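You operate a simulated robot arm through the tools that you are given. There is no shell and no other tool.

The job below is to be done with a simulated robot arm. You get a single attempt, and the scene is never put back.

JOB
Brush off the drill dust, gauge socket 2 and fit the anchor of that length.
Fine: the brush goes back where it stood; draw the gauge rod up and park the gauge. Set down upright: red brush. What is to be rubbed or washed off counts as gone when no trace of it is left.
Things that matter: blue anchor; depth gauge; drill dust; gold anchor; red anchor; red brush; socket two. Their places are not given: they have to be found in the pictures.

It is judged by the outcome, as a careful person would: the job done as asked, and still so three seconds after it is handed in. It fails if anything else is knocked over, pushed out of place, dropped, spilled or broken.

ROBOT AND FRAMES
A 6-joint arm with a fingered hand, fixed in place. Base frame: the origin is on the floor under the middle of its stand, x ahead of it, y to its left, z up; the work surface is at about z = 0.76. Lengths are in m, angles in rad, forces in N, time in s.
With the tool pointing down near the work surface it reaches from about 0.28 to 0.78 m from the base axis. Its first joint turns from -2.007 to 2.007 rad. Payload 4 kg.
The TCP is the grasp point between the finger pads, 0.026 m short of the fingertips. In the tool frame z runs along the fingers and y along their closing line. The gripper opens to 0.164 m; its body begins 0.073 m behind the TCP. The gripper is a hand of 5 fingers: y runs from the thumb to the fingers, the wrist lies at [0, 0, -0.239] in the tool frame, and closing takes about 1.5 s.
Orientation is that of the tool frame in the base frame, as [roll, pitch, yaw] about the fixed x, y, z axes, in that order (R = Rz(yaw) Ry(pitch) Rx(roll)). With the fingers straight down and closing along the base's y, the tool's x points along the base's -x, its y along +y and its z along -z.

CONTROLS
- The arm moves only by the tool move_arm. Its argument "series" is a list of rows, each a list of 3 entries, a list of its own where there are three numbers: the closure, from 0 (fully open) to 1 (shut), then the shift along the base's x, y, z in m, then the turn, a rotation vector about the base's x, y, z in degrees. In form: [[jaw, [dx, dy, dz], [ax, ay, az]], ...]. A call has 1 to 20 rows; each row is the pose to reach, as a shift and turn from the pose commanded when the call began. Each row takes 0.2 s and may step no farther than 0.05 m and 0.15 rad from the row before; otherwise, or with a gripper value out of range, the whole call is refused. Where a pose cannot be reached the arm comes as near as it can. A force on the tool above 40 N (or 10 N above the force at the start of the call, whichever is more), or a blocked arm, ends the call early, and 0.2 s more pass. The fingers move at their own pace (about 0.045 m/s each) and stop on an object; they squeeze with about 32 N. The grip force told is the motor's: it shows also when the fingers shut on nothing. Time passes only in rows, and 0.2 s behind the last, so rows that repeat a pose let the fingers close. The reply holds the time, the measured pose of the TCP, the force on the tool along the base axes, the opening and the grip force, in the units named above and with some noise, with the torque about the TCP (base axes, N m) and any sound that the robot's microphone picked up, and new pictures: "pictures" is both (left out), scene, wrist or none.
- Cameras (640 x 400 px; columns grow to the right, rows downward): "scene" is fixed at [0.0343, 0.5011, 1.4307]; the picture's right is [-0.28, -0.96, 0.00], its down [-0.53, 0.15, -0.84] and it looks along [0.80, -0.23, -0.55] (base axes); focal length 258 px, centre (320, 200). "wrist" rides on the gripper at [0.05, -0.07, -0.093] in the tool frame; the picture's right is [0.81, 0.59, 0.00], its down [-0.43, 0.60, -0.68] and it looks along [-0.40, 0.55, 0.74] (tool axes); focal length 270 px, centre (320, 200).
- slide_trunk(by): slides the trunk up (or, below 0, down) by that many m; the arm rides with it, the base frame stays. It gives what a move gives, with no picture.
- preshape(shape): the hand has 5 fingers and takes this shape, open, in about a second: jaw (thumb against the fingers, like two jaws); tri (thumb and two fingers); tip (a fingertip pinch); poke (one finger out to press); point (the index stretched); flat (the hand flat); cup (the hand cupped); fist (a fist). The gripper value then closes the fingers along that shape, each until it touches; the sizes above hold for jaw. It gives what a move gives, with no picture.
- probe_pixels(camera, pixels): there is no depth. For up to 12 entries [column, row, z] of the newest picture of that camera ("zoom" is the newest enlarged one), the place [x, y] in the base frame at which the ray of that pixel passes the height z, good to about 0.002 m, but the place of the scene camera against the robot may be out by one fixed shift of up to 0.018 m in any direction. It takes no simulated time.
- inspect(camera, box): a new picture of the part [left, top, right, bottom] of that camera's present view, enlarged. It takes no simulated time.
- hand_in(): hands the job in; it is judged then, once.

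Open the gripper and draw the arm clear of the work before you hand the job in, unless the task says otherwise.

The tools are called after "Request:" by a JSON object that holds its "op" and its "data". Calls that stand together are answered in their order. move_arm: Moves the arm, as the interface text tells. Its arguments: {"type":"object","properties":{"series":{"type":"array","items":{"type":"array"}},"pictures":{"type":"string","enum":["both","scene","wrist","none"]}},"required":["series"]} The other tools are called the same way: slide_trunk (by) moves the trunk up or down; preshape (shape) gives the hand a shape; probe_pixels (camera, pixels) gives the place at which the rays of pixels pass given heights; inspect (camera, box) takes an enlarged picture of a part of a camera's view; hand_in () hands the job in.

At the start:

```text
clock: 0.0
tcp_pos: [0.4547, 0.2512, 1.2829]
tcp_rot: [-3.141, -0.001, 3.14]
contact_force: [0.6, 0.4, -0.1]
wrist_torque: [0.03, 0.0, -0.02]
opening: 0.1637
grasp_force: 0.2
shape: jaw
trunk travel left (down, up): [-0.8, 0.19]
```

scene: 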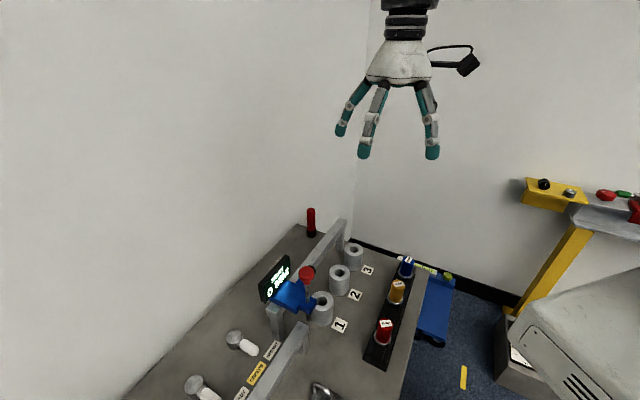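
wrist: 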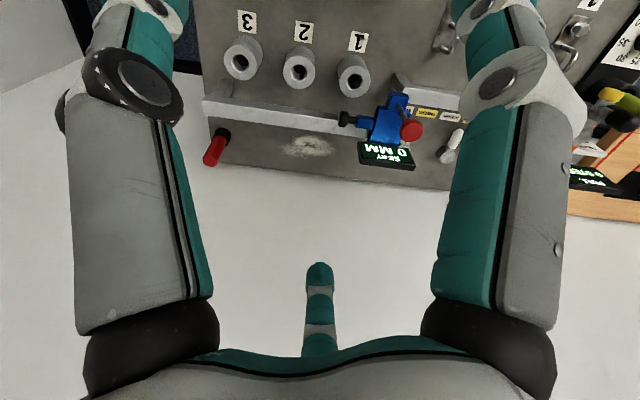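

The pictures show a bench with three sockets (scene about (353,255), (340,280), (322,307)), a blue gauge at (293,295), a red brush at (311,222) and dust seen in the wrist view at (307,147). I enlarge both views to see details.

Request:
{"op": "inspect", "data": {"camera": "scene", "box": [220, 190, 460, 340]}}

Request:
{"op": "inspect", "data": {"camera": "wrist", "box": [190, 0, 480, 190]}}

Request:
{"op": "inspect", "data": {"camera": "scene", "box": [120, 250, 440, 400]}}

```text
2.67 times, centred on (340, 265) of scene
```

zoom: 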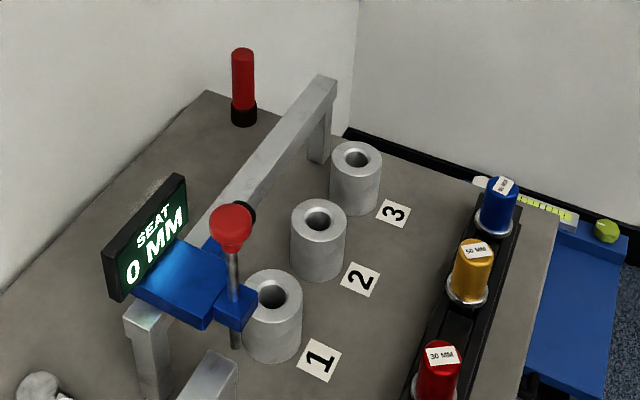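

```text
2.11 times, centred on (335, 95) of wrist
```

zoom: 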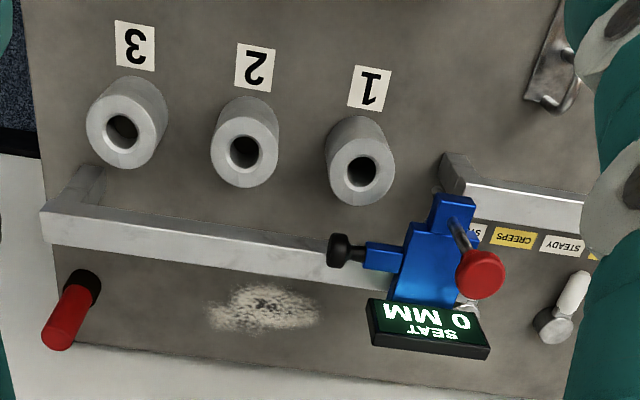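

```text
2.00 times, centred on (280, 325) of scene
```

zoom: 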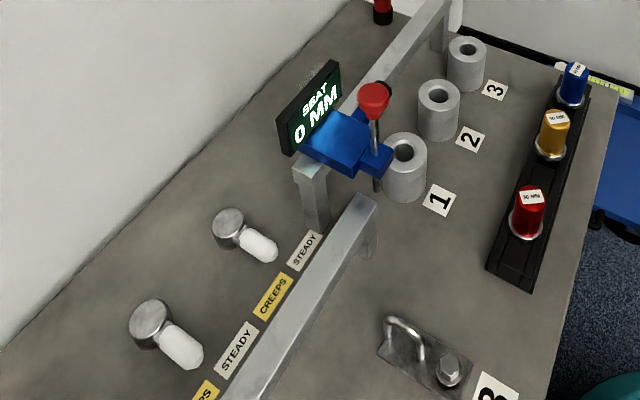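

I see the dust patch behind the rail, the brush at its far end, and anchors marked 30 (red), 50? (gold), and blue. I probe pixel positions at bench and object heights.

Request:
{"op": "probe_pixels", "data": {"camera": "wrist", "pixels": [[307, 147, 0.76], [280, 150, 0.76], [335, 147, 0.76], [225, 132, 0.76], [208, 162, 0.86], [240, 62, 0.82], [299, 70, 0.82], [353, 80, 0.82], [210, 108, 0.82], [411, 131, 0.95], [345, 119, 0.86], [247, 20, 0.76]]}}

Request:
{"op": "probe_pixels", "data": {"camera": "scene", "pixels": [[311, 235, 0.76], [311, 210, 0.86], [354, 247, 0.82], [340, 271, 0.82], [322, 300, 0.82], [355, 270, 0.76], [356, 295, 0.76], [340, 325, 0.76], [407, 275, 0.76], [396, 302, 0.76], [382, 342, 0.76], [307, 273, 0.95]]}}

Request:
{"op": "inspect", "data": {"camera": "scene", "box": [360, 240, 440, 360]}}

Request:
{"op": "inspect", "data": {"camera": "scene", "box": [250, 235, 350, 345]}}

```text
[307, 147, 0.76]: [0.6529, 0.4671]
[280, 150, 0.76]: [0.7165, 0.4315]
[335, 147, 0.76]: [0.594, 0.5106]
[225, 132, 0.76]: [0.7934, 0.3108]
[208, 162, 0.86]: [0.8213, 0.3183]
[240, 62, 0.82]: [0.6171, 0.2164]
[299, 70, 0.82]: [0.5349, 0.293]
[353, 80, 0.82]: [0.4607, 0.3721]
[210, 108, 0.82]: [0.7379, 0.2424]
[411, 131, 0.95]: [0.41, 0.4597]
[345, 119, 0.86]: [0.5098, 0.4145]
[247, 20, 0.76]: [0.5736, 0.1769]
```

```text
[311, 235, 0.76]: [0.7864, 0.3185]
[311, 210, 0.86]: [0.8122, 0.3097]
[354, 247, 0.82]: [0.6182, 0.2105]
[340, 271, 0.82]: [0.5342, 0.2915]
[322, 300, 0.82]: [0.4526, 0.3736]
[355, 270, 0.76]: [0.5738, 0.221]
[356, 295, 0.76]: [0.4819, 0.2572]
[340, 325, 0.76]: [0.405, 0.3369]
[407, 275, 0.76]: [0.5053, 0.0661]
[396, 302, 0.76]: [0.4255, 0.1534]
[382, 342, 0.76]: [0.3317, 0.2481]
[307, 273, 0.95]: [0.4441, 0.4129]
```

```text
3.33 times, centred on (400, 300) of scene
```

zoom: 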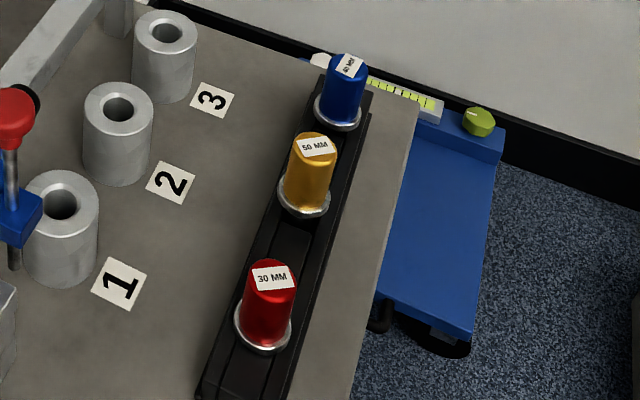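

```text
3.64 times, centred on (300, 290) of scene
```

zoom: 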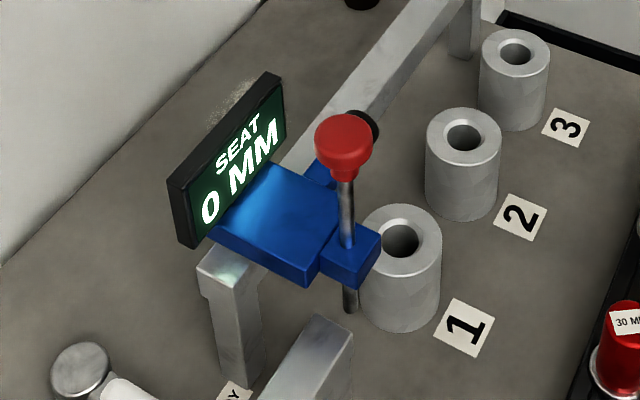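

The bench frame is turned about 45 degrees to the base; sockets are 0.113 m apart, and the brush and dust lie behind the rail at the edge of reach. I lower the hand a little to bring the work into the middle of the wrist view.

Request:
{"op": "move_arm", "data": {"series": [[0, [0.0, 0.0, -0.05], [0, 0, 0]], [0, [0.0, -0.02, -0.1], [0, 0, 0]], [0, [0.0, -0.04, -0.14], [0, 0, 0]], [0, [0.0, -0.06, -0.18], [0, 0, 0]]]}}

```text
refused: row 2 steps farther than a row can; nothing moved
```

Row 2 stepped farther than 0.05 m, so I make the steps smaller and send the same lowering again.

Request:
{"op": "move_arm", "data": {"series": [[0, [0.0, -0.01, -0.04], [0, 0, 0]], [0, [0.0, -0.02, -0.08], [0, 0, 0]], [0, [0.0, -0.03, -0.12], [0, 0, 0]], [0, [0.0, -0.04, -0.16], [0, 0, 0]], [0, [0.0, -0.05, -0.19], [0, 0, 0]]]}}

```text
clock: 1.2
tcp_pos: [0.4544, 0.2008, 1.0893]
tcp_rot: [-3.141, 0.001, -3.14]
contact_force: [-0.7, -0.6, -0.6]
wrist_torque: [-0.02, -0.02, 0.03]
opening: 0.1639
grasp_force: 0.2
shape: jaw
trunk travel left (down, up): [-0.8, 0.19]
```

scene: 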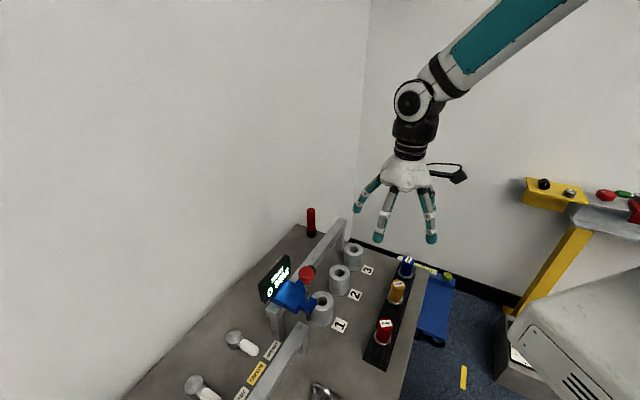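
wrist: 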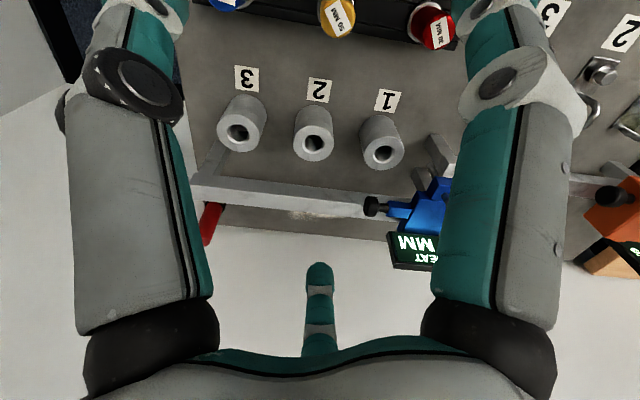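

The wrist view now shows the sockets at (237,131), (316,143), (381,152) and the rail. I probe these for triangulation against the earlier view.

Request:
{"op": "probe_pixels", "data": {"camera": "wrist", "pixels": [[316, 144, 0.82], [316, 144, 0.84], [316, 144, 0.86], [237, 131, 0.84], [381, 152, 0.84], [193, 200, 0.86], [360, 212, 0.86], [372, 206, 0.88], [212, 204, 0.86], [340, 12, 0.82], [432, 25, 0.82], [313, 155, 0.84]]}}

Request:
{"op": "inspect", "data": {"camera": "wrist", "box": [180, 0, 480, 200]}}

Request:
{"op": "inspect", "data": {"camera": "wrist", "box": [180, 120, 460, 290]}}

```text
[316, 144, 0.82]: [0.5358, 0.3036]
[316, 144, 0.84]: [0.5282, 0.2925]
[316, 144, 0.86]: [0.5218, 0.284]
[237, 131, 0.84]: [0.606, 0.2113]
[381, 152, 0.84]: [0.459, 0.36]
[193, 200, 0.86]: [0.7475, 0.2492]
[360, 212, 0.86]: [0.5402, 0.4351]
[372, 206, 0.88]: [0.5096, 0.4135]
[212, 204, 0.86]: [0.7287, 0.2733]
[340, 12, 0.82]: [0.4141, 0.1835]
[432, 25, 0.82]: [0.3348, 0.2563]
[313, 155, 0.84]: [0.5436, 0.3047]
```

```text
2.00 times, centred on (330, 100) of wrist
```

zoom: 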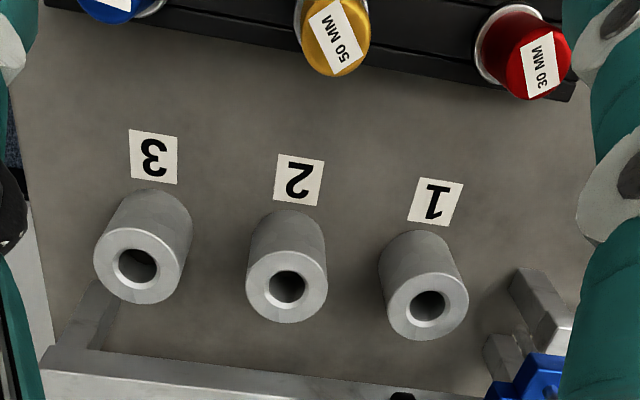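

```text
2.29 times, centred on (320, 205) of wrist
```

zoom: 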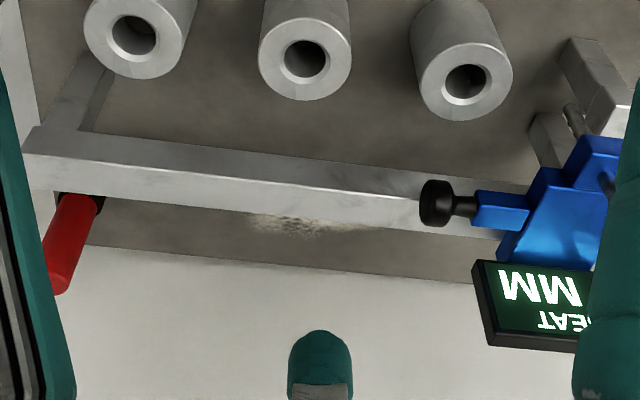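

I take a closer look at the hand itself in the scene view around (405,200) to understand how the fingers are placed before planning the brush grasp.

Request:
{"op": "inspect", "data": {"camera": "scene", "box": [330, 140, 490, 250]}}

Request:
{"op": "inspect", "data": {"camera": "scene", "box": [270, 190, 380, 270]}}

```text
3.64 times, centred on (410, 195) of scene
```

zoom: 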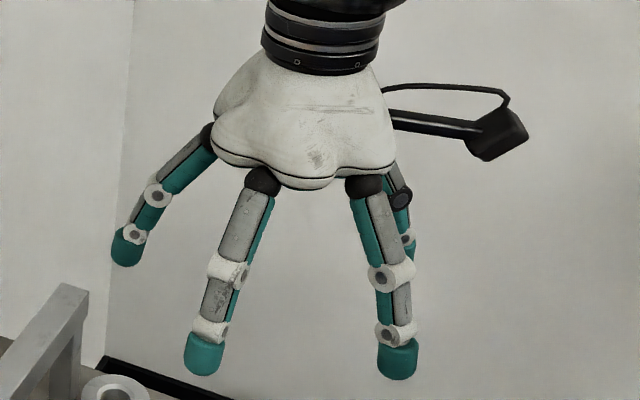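

```text
5.00 times, centred on (325, 230) of scene
```

zoom: 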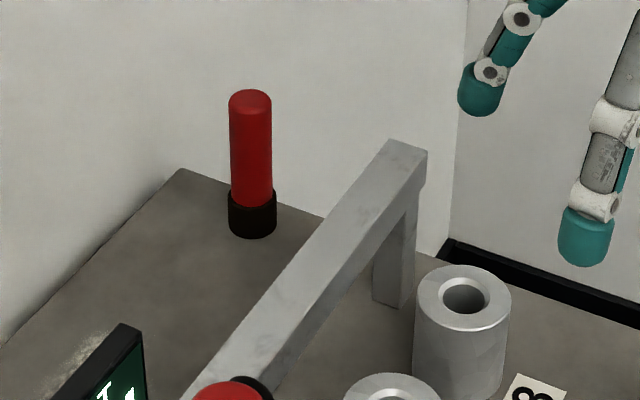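

The hand is a radial five-finger one, so I need to know how each shape closes. I close the jaw shape here in free air and look.

Request:
{"op": "move_arm", "data": {"series": [[0.8, [0, 0, 0], [0, 0, 0]], [0.8, [0, 0, 0], [0, 0, 0]], [0.8, [0, 0, 0], [0, 0, 0]], [0.8, [0, 0, 0], [0, 0, 0]], [0.8, [0, 0, 0], [0, 0, 0]], [0.8, [0, 0, 0], [0, 0, 0]], [0.8, [0, 0, 0], [0, 0, 0]]]}}

Request:
{"op": "inspect", "data": {"camera": "scene", "box": [330, 140, 490, 250]}}

```text
clock: 2.8
tcp_pos: [0.4549, 0.2004, 1.0909]
tcp_rot: [3.141, -0.001, 3.14]
contact_force: [0.4, -0.1, 0.1]
wrist_torque: [-0.01, -0.03, 0.04]
opening: 0.0333
grasp_force: 0.0
shape: jaw
trunk travel left (down, up): [-0.8, 0.19]
```

scene: 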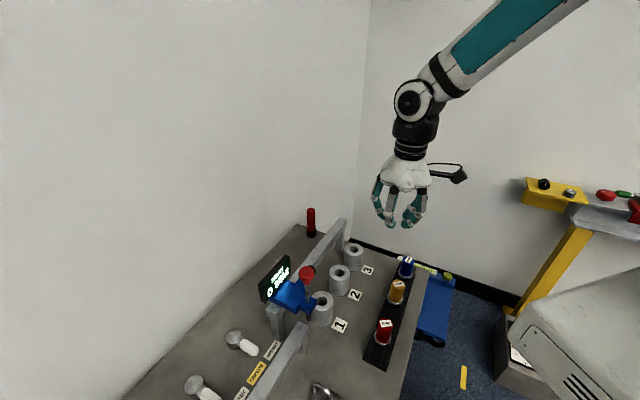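
wrist: 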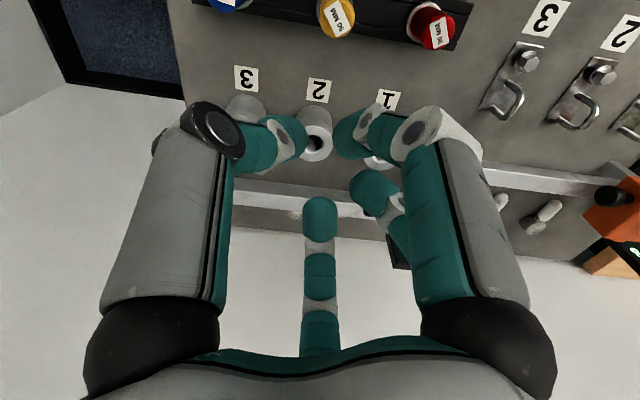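

```text
3.64 times, centred on (410, 195) of scene
```

zoom: 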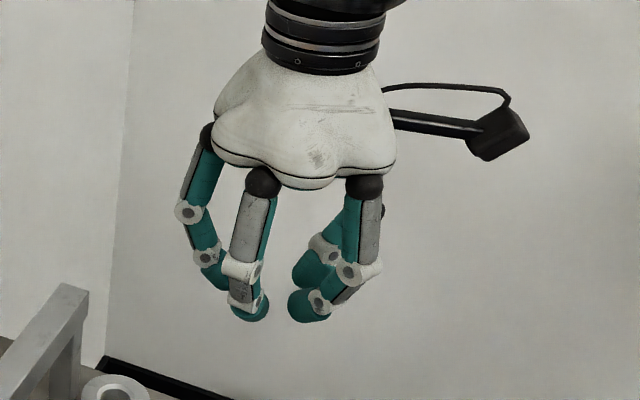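

In jaw shape the fingers close as two opposed rows. I try the "tri" shape in the air too, since the brush and anchors are thin upright cylinders.

Request:
{"op": "preshape", "data": {"shape": "tri"}}

Request:
{"op": "inspect", "data": {"camera": "scene", "box": [330, 140, 490, 250]}}

Request:
{"op": "inspect", "data": {"camera": "wrist", "box": [0, 0, 640, 400]}}

Request:
{"op": "move_arm", "data": {"series": [[0.8, [0, 0, 0], [0, 0, 0]], [0.8, [0, 0, 0], [0, 0, 0]], [0.8, [0, 0, 0], [0, 0, 0]], [0.8, [0, 0, 0], [0, 0, 0]], [0.8, [0, 0, 0], [0, 0, 0]], [0.8, [0, 0, 0], [0, 0, 0]], [0.8, [0, 0, 0], [0, 0, 0]]], "pictures": "wrist"}}

Request:
{"op": "inspect", "data": {"camera": "scene", "box": [330, 140, 490, 250]}}

```text
clock: 3.7
tcp_pos: [0.455, 0.2007, 1.0905]
tcp_rot: [-3.141, 0.0, -3.141]
contact_force: [0.1, 0.4, -0.3]
wrist_torque: [0.0, -0.01, 0.0]
opening: 0.1638
grasp_force: 0.2
shape: tri
trunk travel left (down, up): [-0.8, 0.19]
```

```text
3.64 times, centred on (410, 195) of scene
```

zoom: 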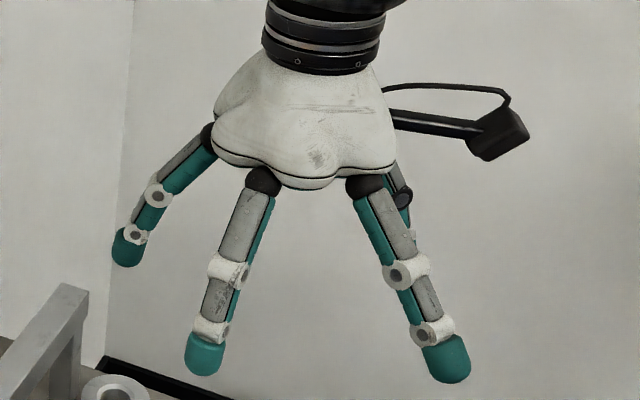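

```text
1.00 times, centred on (320, 200) of wrist (not enlarged: the box is as wide or as high as the picture)
```

zoom: 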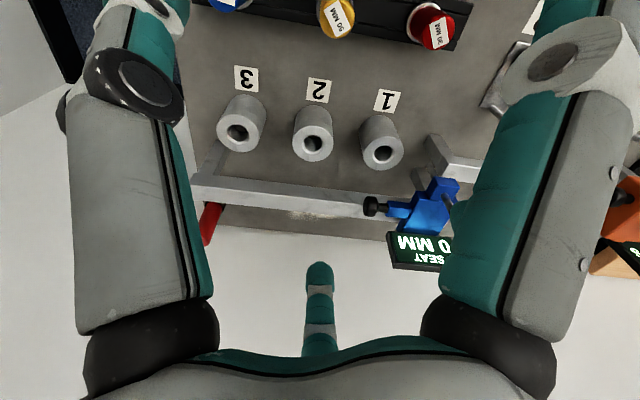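

```text
clock: 5.3
tcp_pos: [0.4546, 0.2002, 1.0911]
tcp_rot: [-3.141, 0.001, 3.142]
contact_force: [0.9, 0.6, -0.5]
wrist_torque: [-0.03, 0.0, 0.02]
opening: 0.0332
grasp_force: 0.1
shape: tri
trunk travel left (down, up): [-0.8, 0.19]
```

wrist: 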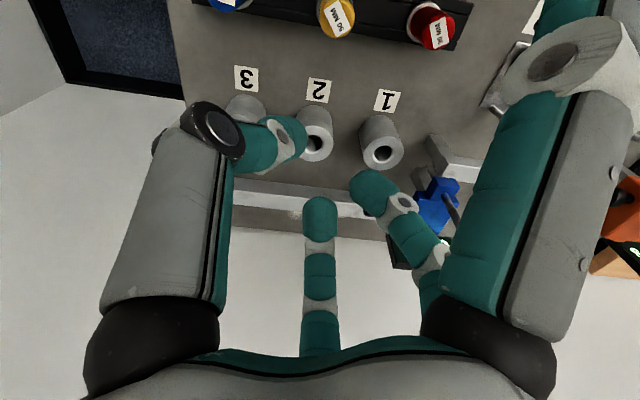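

```text
3.64 times, centred on (410, 195) of scene
```

zoom: 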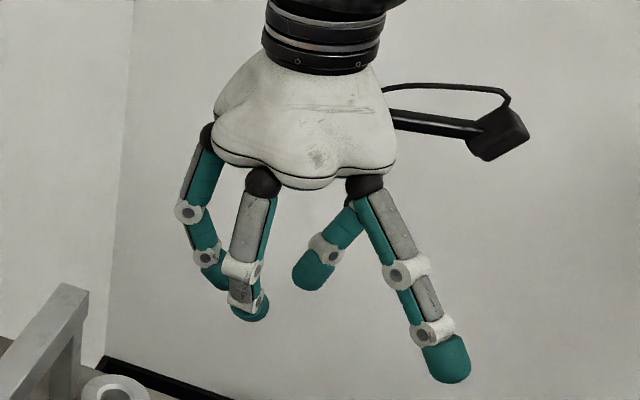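

Tri and jaw both converge to near the TCP; jaw will do for the brush. Now I measure the gauge's display and knob extents in the current views, with the display at wrist (387..452, 233..270).

Request:
{"op": "inspect", "data": {"camera": "wrist", "box": [340, 140, 500, 280]}}

Request:
{"op": "probe_pixels", "data": {"camera": "scene", "pixels": [[289, 256, 0.95], [289, 256, 0.9], [262, 284, 0.95], [266, 302, 0.9], [306, 271, 0.95], [306, 271, 1.0], [311, 267, 0.9], [272, 312, 0.86], [284, 318, 0.86], [342, 220, 0.86], [342, 220, 0.84], [339, 251, 0.76]]}}

```text
2.86 times, centred on (420, 210) of wrist
```

zoom: 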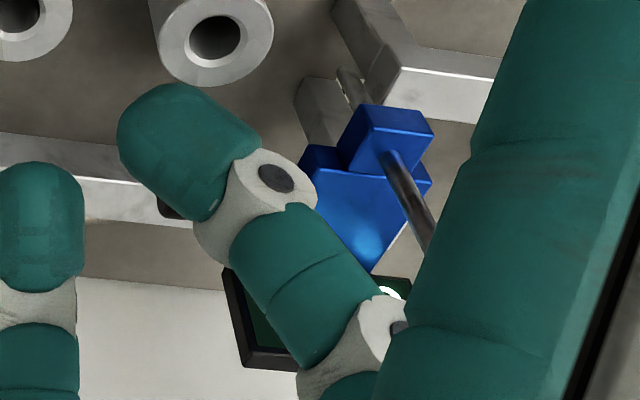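

```text
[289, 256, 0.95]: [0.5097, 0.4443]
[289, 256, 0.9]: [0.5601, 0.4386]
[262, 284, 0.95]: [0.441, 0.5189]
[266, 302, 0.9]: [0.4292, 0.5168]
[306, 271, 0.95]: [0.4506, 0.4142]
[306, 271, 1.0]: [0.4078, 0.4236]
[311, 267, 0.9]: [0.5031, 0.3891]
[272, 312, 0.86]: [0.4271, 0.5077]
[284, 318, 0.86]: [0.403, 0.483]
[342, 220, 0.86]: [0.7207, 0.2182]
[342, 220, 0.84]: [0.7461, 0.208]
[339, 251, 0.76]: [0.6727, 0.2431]
```

Rail top is about z 0.885 with its far end near (0.71,0.24); the red knob is near (0.409,0.426,1.0); the brush stands near (0.795,0.313). I return to jaw shape, then turn the hand 45 degrees so its closing line runs along the rail and move outward.

Request:
{"op": "preshape", "data": {"shape": "jaw"}}

Request:
{"op": "move_arm", "data": {"series": [[0.3, [0.03, 0.005, 0.0], [0, 0, 7.5]], [0.3, [0.06, 0.01, 0.0], [0, 0, 15]], [0.3, [0.09, 0.015, 0.0], [0, 0, 22.5]], [0.3, [0.12, 0.02, 0.0], [0, 0, 30]], [0.3, [0.15, 0.025, 0.0], [0, 0, 37.5]], [0.3, [0.18, 0.03, 0.0], [0, 0, 45]]]}}

```text
clock: 6.2
tcp_pos: [0.4537, 0.2007, 1.0905]
tcp_rot: [-3.141, 0.001, 3.141]
contact_force: [0.2, -0.3, 0.6]
wrist_torque: [0.0, 0.06, 0.02]
opening: 0.1639
grasp_force: 0.1
shape: jaw
trunk travel left (down, up): [-0.8, 0.19]
```

```text
clock: 7.6
tcp_pos: [0.6362, 0.2307, 1.0912]
tcp_rot: [3.141, -0.001, -2.354]
contact_force: [0.6, -0.1, -0.2]
wrist_torque: [-0.02, -0.02, -0.03]
opening: 0.1154
grasp_force: 0.0
shape: jaw
trunk travel left (down, up): [-0.8, 0.19]
```

scene: 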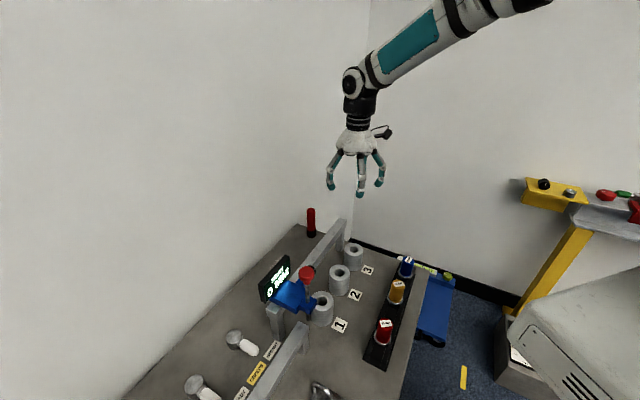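
wrist: 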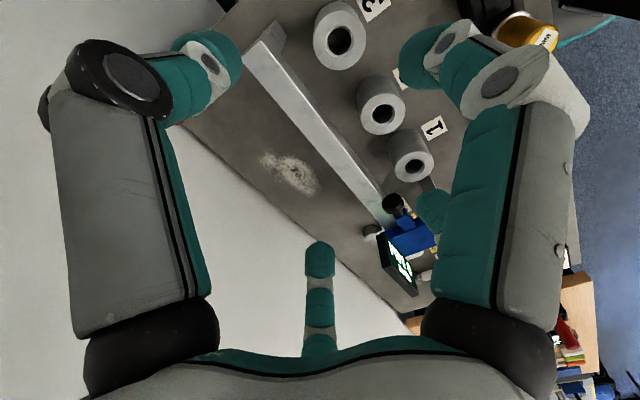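

The dust and rail are clear in the wrist view; the brush hides behind the thumb. I tilt the hand 25 degrees outward while moving toward the brush.

Request:
{"op": "move_arm", "data": {"series": [[0.3, [0.03, 0.012, -0.012], [4.42, -4.42, 0]], [0.3, [0.06, 0.024, -0.024], [8.84, -8.84, 0]], [0.3, [0.09, 0.036, -0.036], [13.26, -13.26, 0]], [0.3, [0.12, 0.05, -0.05], [17.68, -17.68, 0]]]}}

```text
clock: 8.6
tcp_pos: [0.7534, 0.2799, 1.0413]
tcp_rot: [-3.141, 0.436, -2.357]
contact_force: [0.4, 0.7, -0.4]
wrist_torque: [0.01, 0.06, 0.0]
opening: 0.1155
grasp_force: 0.0
shape: jaw
trunk travel left (down, up): [-0.8, 0.19]
```

scene: 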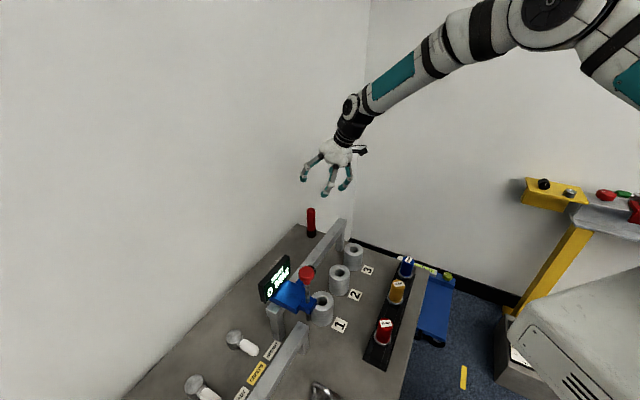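
wrist: 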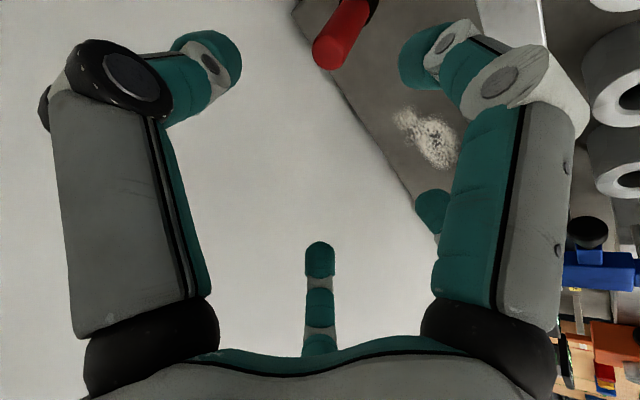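

The brush handle shows at wrist (330,45), its base near (362,8). I probe it at candidate heights.

Request:
{"op": "probe_pixels", "data": {"camera": "wrist", "pixels": [[330, 48, 0.88], [330, 48, 0.87], [362, 8, 0.785], [362, 8, 0.78], [400, 118, 0.76], [450, 160, 0.76], [425, 115, 0.76], [430, 165, 0.76]]}}

Request:
{"op": "inspect", "data": {"camera": "wrist", "box": [260, 0, 480, 200]}}

```text
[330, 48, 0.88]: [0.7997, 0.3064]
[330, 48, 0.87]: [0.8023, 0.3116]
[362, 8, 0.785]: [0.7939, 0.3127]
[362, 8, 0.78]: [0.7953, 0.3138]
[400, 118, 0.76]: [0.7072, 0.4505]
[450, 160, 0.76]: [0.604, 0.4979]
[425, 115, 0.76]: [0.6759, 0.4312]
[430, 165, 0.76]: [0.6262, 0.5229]
```

```text
2.00 times, centred on (370, 100) of wrist
```

zoom: 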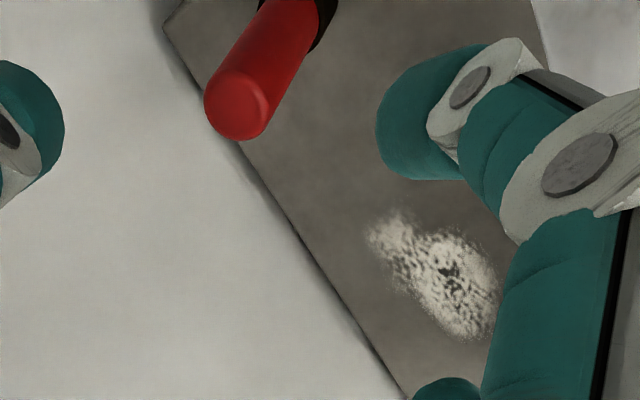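

Brush axis is about (0.798,0.311), top near z 0.878. I move over it horizontally, then lower partly and check.

Request:
{"op": "move_arm", "data": {"series": [[0.3, [0.022, 0.015, 0], [0, 0, 0]], [0.3, [0.0433, 0.0298, 0], [0, 0, 0]], [0.3, [0.0433, 0.0298, -0.04], [0, 0, 0]], [0.3, [0.0433, 0.0298, -0.08], [0, 0, 0]], [0.3, [0.0433, 0.0298, -0.1], [0, 0, 0]]]}}

Request:
{"op": "inspect", "data": {"camera": "scene", "box": [270, 150, 380, 250]}}

```text
clock: 9.8
tcp_pos: [0.7971, 0.3105, 0.9418]
tcp_rot: [-3.141, 0.435, -2.358]
contact_force: [0.0, -0.4, -0.1]
wrist_torque: [-0.01, 0.02, -0.01]
opening: 0.1152
grasp_force: 0.1
shape: jaw
trunk travel left (down, up): [-0.8, 0.19]
```

scene: 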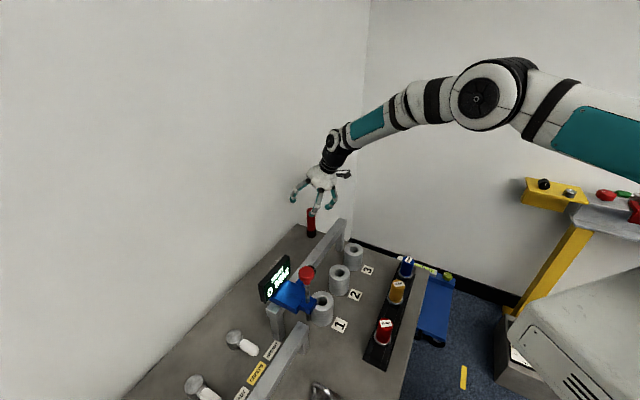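
wrist: 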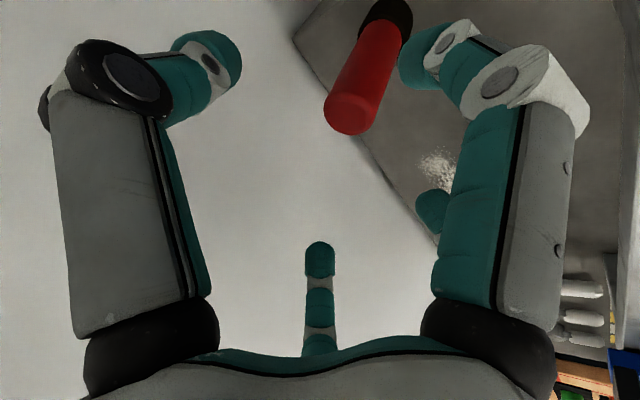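

```text
4.00 times, centred on (325, 200) of scene
```

zoom: 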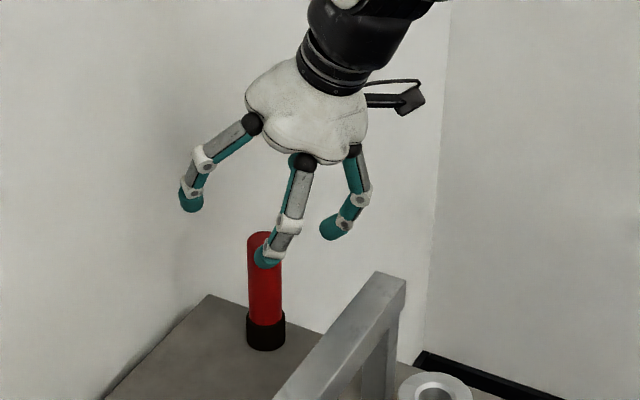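

The brush top is now at wrist (347,112). I probe it and its base to refine the position.

Request:
{"op": "probe_pixels", "data": {"camera": "wrist", "pixels": [[347, 113, 0.885], [347, 113, 0.88], [347, 113, 0.87], [386, 25, 0.785], [386, 25, 0.79], [389, 10, 0.76]]}}

Request:
{"op": "inspect", "data": {"camera": "wrist", "box": [280, 0, 460, 150]}}

```text
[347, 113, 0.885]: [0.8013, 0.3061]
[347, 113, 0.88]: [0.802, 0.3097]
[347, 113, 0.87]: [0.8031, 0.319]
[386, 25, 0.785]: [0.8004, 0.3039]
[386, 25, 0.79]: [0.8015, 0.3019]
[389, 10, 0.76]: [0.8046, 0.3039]
```

```text
2.67 times, centred on (370, 75) of wrist
```

zoom: 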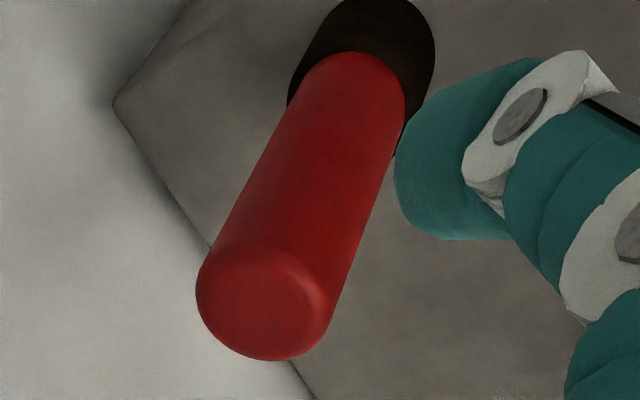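

The brush axis is about (0.801,0.307). I correct slightly and lower the open hand around the handle to TCP z about 0.857.

Request:
{"op": "move_arm", "data": {"series": [[0.3, [0.003, -0.004, -0.03], [0, 0, 0]], [0.3, [0.003, -0.004, -0.06], [0, 0, 0]], [0.3, [0.003, -0.004, -0.085], [0, 0, 0]]]}}

Request:
{"op": "inspect", "data": {"camera": "scene", "box": [270, 170, 380, 260]}}

```text
clock: 10.6
tcp_pos: [0.8006, 0.3075, 0.8573]
tcp_rot: [3.141, 0.436, -2.356]
contact_force: [0.1, -0.4, 0.2]
wrist_torque: [-0.01, 0.0, -0.02]
opening: 0.1153
grasp_force: 0.1
shape: jaw
trunk travel left (down, up): [-0.8, 0.19]
```

scene: 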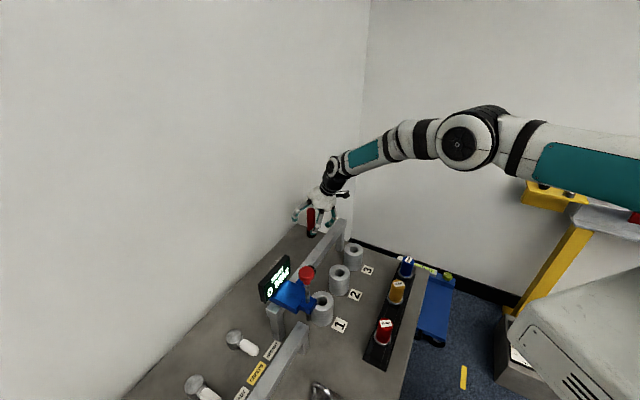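
wrist: 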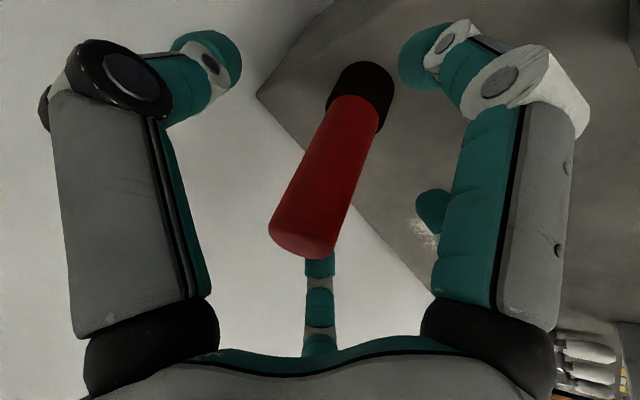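

```text
4.44 times, centred on (325, 215) of scene
```

zoom: 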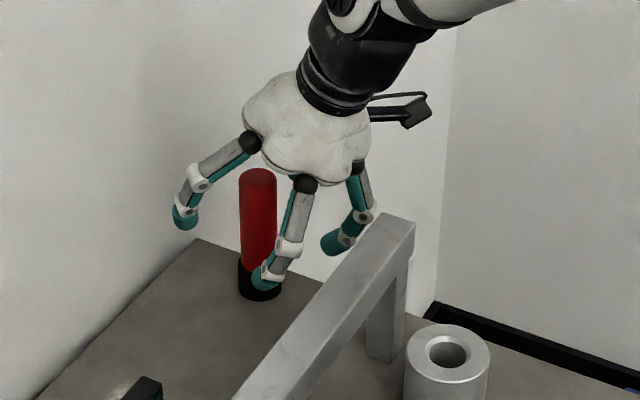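

The handle passes through the image centre, between the fingers. I close the hand on it.

Request:
{"op": "move_arm", "data": {"series": [[0.6, [0, 0, 0], [0, 0, 0]], [0.8, [0, 0, 0], [0, 0, 0]], [1.0, [0, 0, 0], [0, 0, 0]], [1.0, [0, 0, 0], [0, 0, 0]], [1.0, [0, 0, 0], [0, 0, 0]], [1.0, [0, 0, 0], [0, 0, 0]], [1.0, [0, 0, 0], [0, 0, 0]]]}}

Request:
{"op": "inspect", "data": {"camera": "scene", "box": [270, 170, 380, 260]}}

```text
clock: 12.2
tcp_pos: [0.7998, 0.3083, 0.8575]
tcp_rot: [3.141, 0.435, -2.356]
contact_force: [0.6, 0.2, 1.3]
wrist_torque: [0.01, 0.04, -0.02]
opening: 0.0266
grasp_force: 32.4
shape: jaw
trunk travel left (down, up): [-0.8, 0.19]
```

scene: 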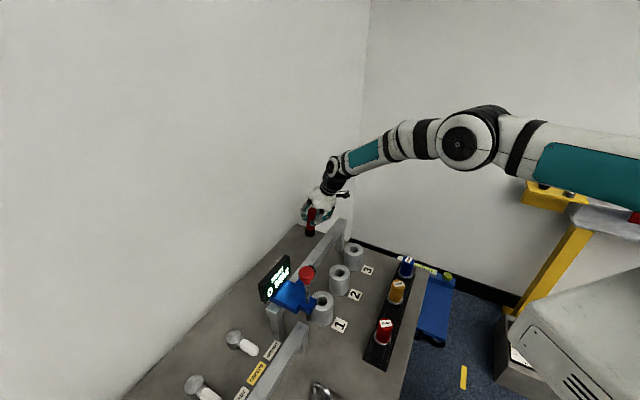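
wrist: 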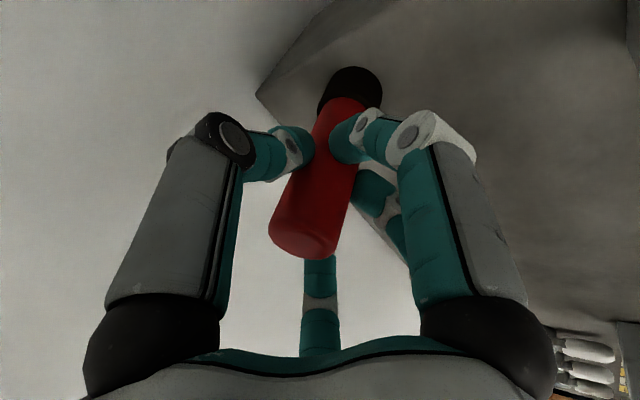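

```text
4.44 times, centred on (325, 215) of scene
```

zoom: 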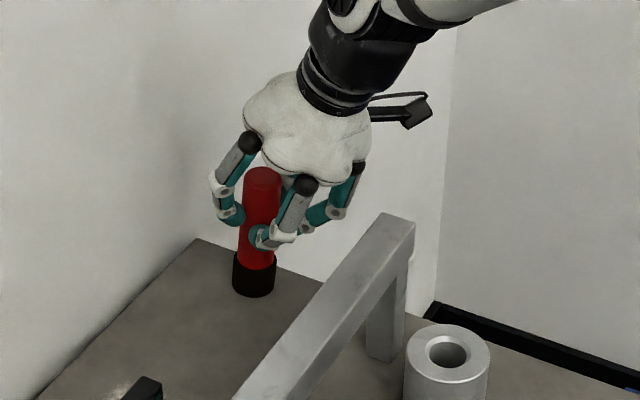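

The brush is held (opening 0.027, 32 N), leaning a few degrees. I lift it slightly and carry it along the bench toward the near end of the dust, checking the picture before touching down.

Request:
{"op": "move_arm", "data": {"series": [[1.0, [0, 0, 0.012], [0, 0, 0]], [1.0, [0, 0, 0.022], [0, 0, 0]], [1.0, [-0.034, 0.024, 0.022], [0, 0, 0]], [1.0, [-0.068, 0.047, 0.022], [0, 0, 0]], [1.0, [-0.102, 0.071, 0.022], [0, 0, 0]]]}}

Request:
{"op": "inspect", "data": {"camera": "scene", "box": [240, 190, 350, 290]}}

```text
clock: 13.4
tcp_pos: [0.6978, 0.3795, 0.8794]
tcp_rot: [-3.14, 0.437, -2.355]
contact_force: [0.6, 0.0, -0.8]
wrist_torque: [-0.04, -0.01, 0.0]
opening: 0.0266
grasp_force: 32.1
shape: jaw
trunk travel left (down, up): [-0.8, 0.19]
```

scene: 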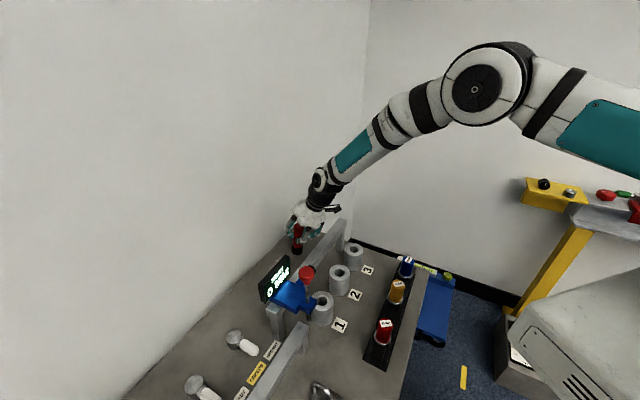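
wrist: 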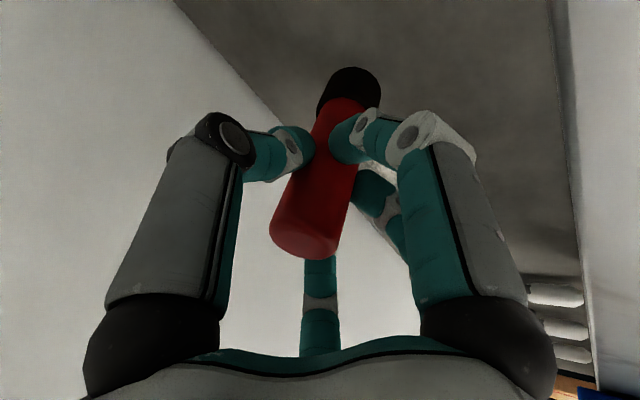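

```text
4.00 times, centred on (295, 240) of scene
```

zoom: 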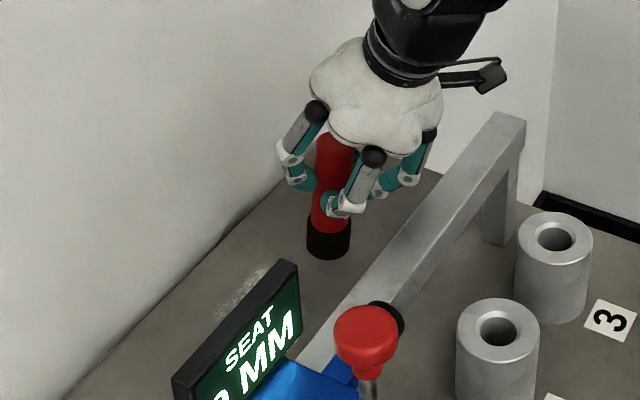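

The brush hangs free and leans about 6 degrees with its base outward, as the pads pull it toward the tool axis. I undo that by tilting the hand back 6 degrees, then yaw the hand about the brush axis so the palm stays clear of the display and rail while sweeping.

Request:
{"op": "move_arm", "data": {"series": [[1.0, [0, 0, 0.004], [-2.12, 2.12, 0]], [1.0, [0, 0, 0.008], [-4.24, 4.24, 0]]], "pictures": "none"}}

Request:
{"op": "move_arm", "data": {"series": [[1.0, [0, 0, 0], [0, 0, 7.5]], [1.0, [0, 0, 0], [0, 0, 15]], [1.0, [0, 0, 0], [0, 0, 22.5]], [1.0, [0, 0, 0], [0, 0, 30]], [1.0, [0, 0, 0], [0, 0, 37.5]], [1.0, [0, 0, 0], [0, 0, 45]]]}}

Request:
{"op": "inspect", "data": {"camera": "scene", "box": [240, 190, 350, 290]}}

```text
clock: 14.0
tcp_pos: [0.6991, 0.3777, 0.8882]
tcp_rot: [-3.141, 0.329, -2.357]
contact_force: [-0.2, 0.4, -0.5]
wrist_torque: [0.02, 0.0, 0.02]
opening: 0.0265
grasp_force: 31.3
shape: jaw
trunk travel left (down, up): [-0.8, 0.19]
```

```text
clock: 15.4
tcp_pos: [0.6984, 0.3773, 0.8872]
tcp_rot: [3.141, 0.33, -1.569]
contact_force: [-0.3, 0.3, -0.1]
wrist_torque: [-0.01, -0.02, 0.04]
opening: 0.0265
grasp_force: 32.0
shape: jaw
trunk travel left (down, up): [-0.8, 0.19]
```

scene: 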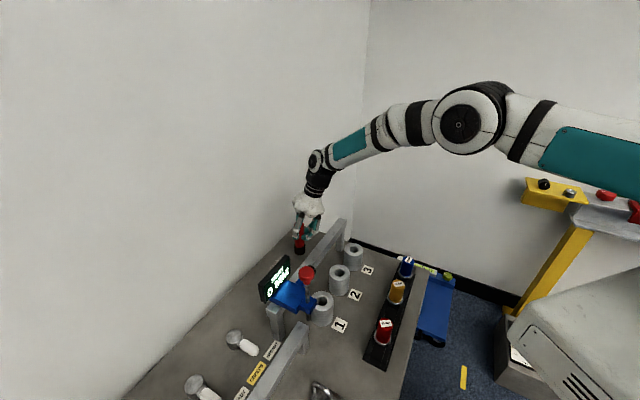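
wrist: 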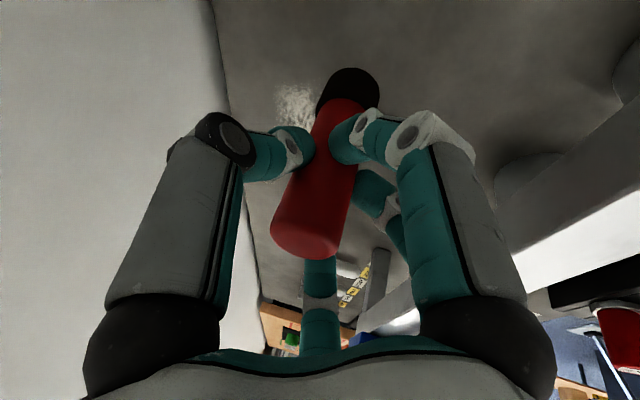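

```text
4.00 times, centred on (295, 240) of scene
```

zoom: 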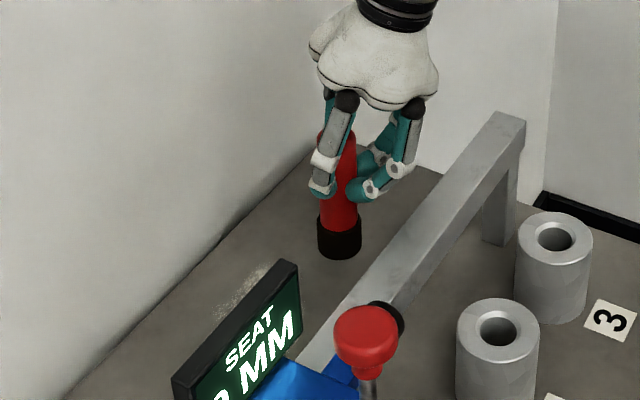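

The brush now looks upright, with dust beside its base at wrist (297,100). I lower it to the bench in small steps, watching force.

Request:
{"op": "move_arm", "data": {"series": [[1.0, [0, 0, -0.015], [0, 0, 0]], [1.0, [0, 0, -0.025], [0, 0, 0]], [1.0, [0, 0, -0.029], [0, 0, 0]], [1.0, [0, 0, -0.031], [0, 0, 0]]]}}

Request:
{"op": "inspect", "data": {"camera": "scene", "box": [240, 190, 350, 290]}}

Request:
{"op": "inspect", "data": {"camera": "wrist", "box": [200, 0, 460, 160]}}

```text
clock: 16.4
tcp_pos: [0.6979, 0.377, 0.8574]
tcp_rot: [-3.141, 0.331, -1.571]
contact_force: [0.2, -0.4, 1.9]
wrist_torque: [-0.03, -0.01, -0.02]
opening: 0.0263
grasp_force: 31.9
shape: jaw
trunk travel left (down, up): [-0.8, 0.19]
```

scene: 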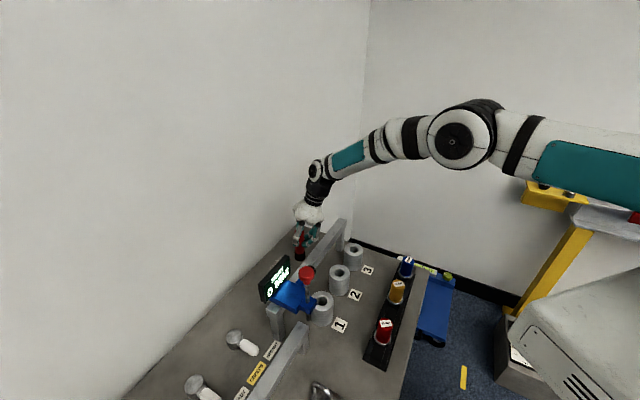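
wrist: 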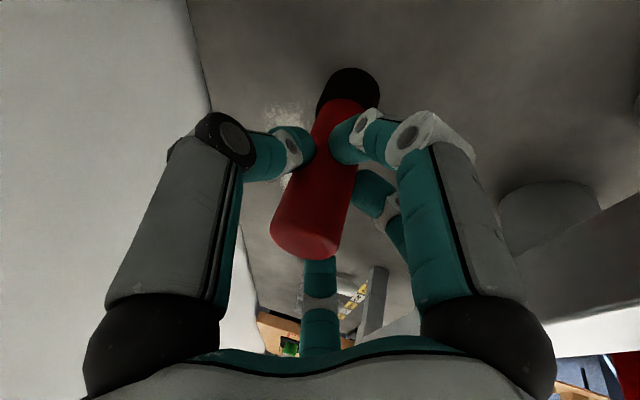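

```text
4.00 times, centred on (295, 240) of scene
```

zoom: 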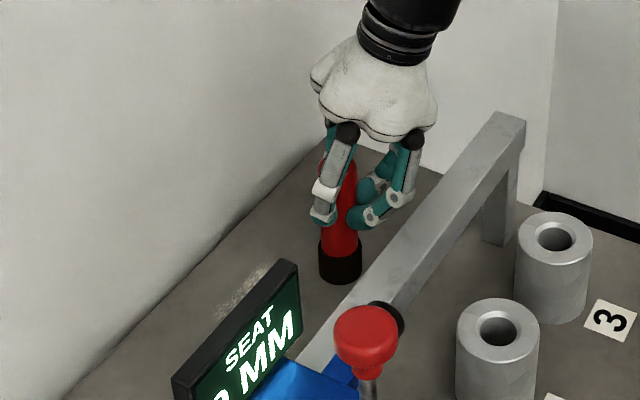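

```text
2.46 times, centred on (330, 80) of wrist
```

zoom: 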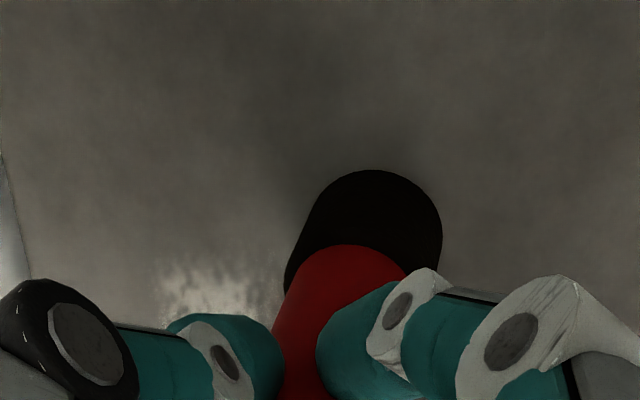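

Contact has begun (1.9 N). I probe the brush's base and the dust's visible parts to fix the sweep lanes.

Request:
{"op": "probe_pixels", "data": {"camera": "wrist", "pixels": [[354, 82, 0.765], [354, 88, 0.775], [266, 108, 0.76], [285, 112, 0.76], [300, 125, 0.76], [285, 180, 0.76], [275, 165, 0.76]]}}

Request:
{"op": "probe_pixels", "data": {"camera": "scene", "pixels": [[300, 259, 0.76], [274, 268, 0.76], [284, 257, 0.76]]}}

```text
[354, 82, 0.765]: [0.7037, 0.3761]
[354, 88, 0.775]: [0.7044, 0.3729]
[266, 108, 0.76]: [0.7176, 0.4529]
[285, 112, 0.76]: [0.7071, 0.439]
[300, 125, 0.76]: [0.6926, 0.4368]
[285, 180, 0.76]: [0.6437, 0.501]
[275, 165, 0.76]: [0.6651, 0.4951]
```

```text
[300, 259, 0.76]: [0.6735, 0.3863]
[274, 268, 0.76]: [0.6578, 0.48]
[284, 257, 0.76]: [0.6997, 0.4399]
```

Brush base is about (0.704,0.376). I press 2 mm and sweep the first lane along the rail direction, step outward 16 mm and sweep back.

Request:
{"op": "move_arm", "data": {"series": [[1.0, [0, 0, -0.002], [0, 0, 0]], [1.0, [-0.0222, 0.0222, -0.002], [0, 0, 0]], [1.0, [-0.0444, 0.0444, -0.002], [0, 0, 0]], [1.0, [-0.0666, 0.0666, -0.002], [0, 0, 0]], [1.0, [-0.0888, 0.0888, -0.002], [0, 0, 0]], [1.0, [-0.111, 0.111, -0.002], [0, 0, 0]], [1.0, [-0.0997, 0.1223, -0.002], [0, 0, 0]], [1.0, [-0.0807, 0.1033, -0.002], [0, 0, 0]], [1.0, [-0.0585, 0.0811, -0.002], [0, 0, 0]], [1.0, [-0.0363, 0.0589, -0.002], [0, 0, 0]], [1.0, [-0.0141, 0.0367, -0.002], [0, 0, 0]], [1.0, [0.0081, 0.0145, -0.002], [0, 0, 0]]]}}

Request:
{"op": "inspect", "data": {"camera": "wrist", "box": [200, 0, 460, 260]}}

Request:
{"op": "inspect", "data": {"camera": "scene", "box": [240, 190, 350, 290]}}

```text
clock: 19.0
tcp_pos: [0.7059, 0.3906, 0.8539]
tcp_rot: [3.142, 0.332, -1.572]
contact_force: [0.3, -0.5, -1.5]
wrist_torque: [0.04, -0.01, -0.01]
opening: 0.0256
grasp_force: 32.0
shape: jaw
trunk travel left (down, up): [-0.8, 0.19]
```

scene: 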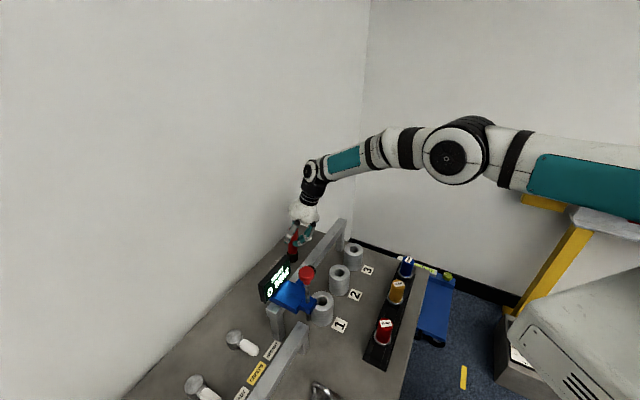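
wrist: 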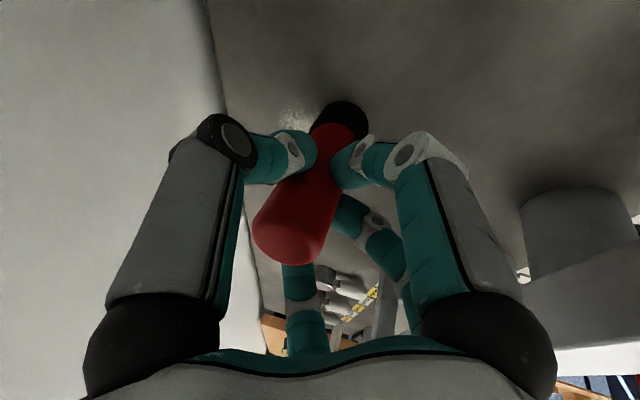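

```text
1.54 times, centred on (330, 130) of wrist
```

zoom: 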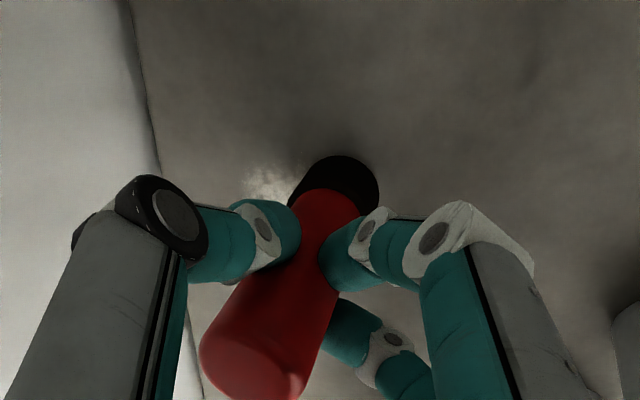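

```text
4.00 times, centred on (295, 240) of scene
```

zoom: 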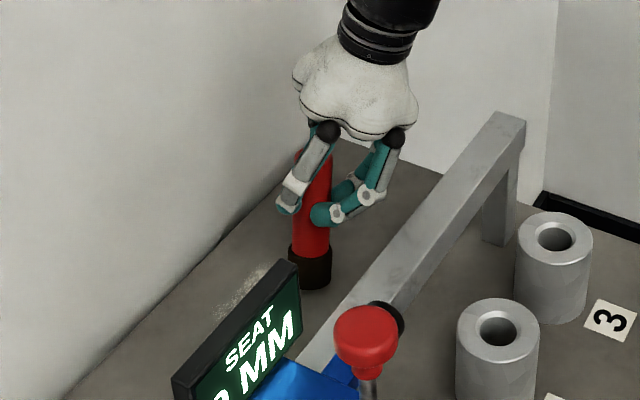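

The brush has tilted a little in the grip from drag, and dust remains at wrist (294,120). I probe the base's present place.

Request:
{"op": "probe_pixels", "data": {"camera": "wrist", "pixels": [[346, 112, 0.765], [349, 115, 0.77], [290, 118, 0.76], [302, 118, 0.76], [292, 130, 0.76], [281, 242, 0.87], [281, 242, 0.88]]}}

```text
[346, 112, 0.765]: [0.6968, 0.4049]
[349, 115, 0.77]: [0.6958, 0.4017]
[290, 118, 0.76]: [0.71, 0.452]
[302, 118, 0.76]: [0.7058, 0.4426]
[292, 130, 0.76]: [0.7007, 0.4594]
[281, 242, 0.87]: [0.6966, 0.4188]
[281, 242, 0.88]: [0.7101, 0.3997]
```

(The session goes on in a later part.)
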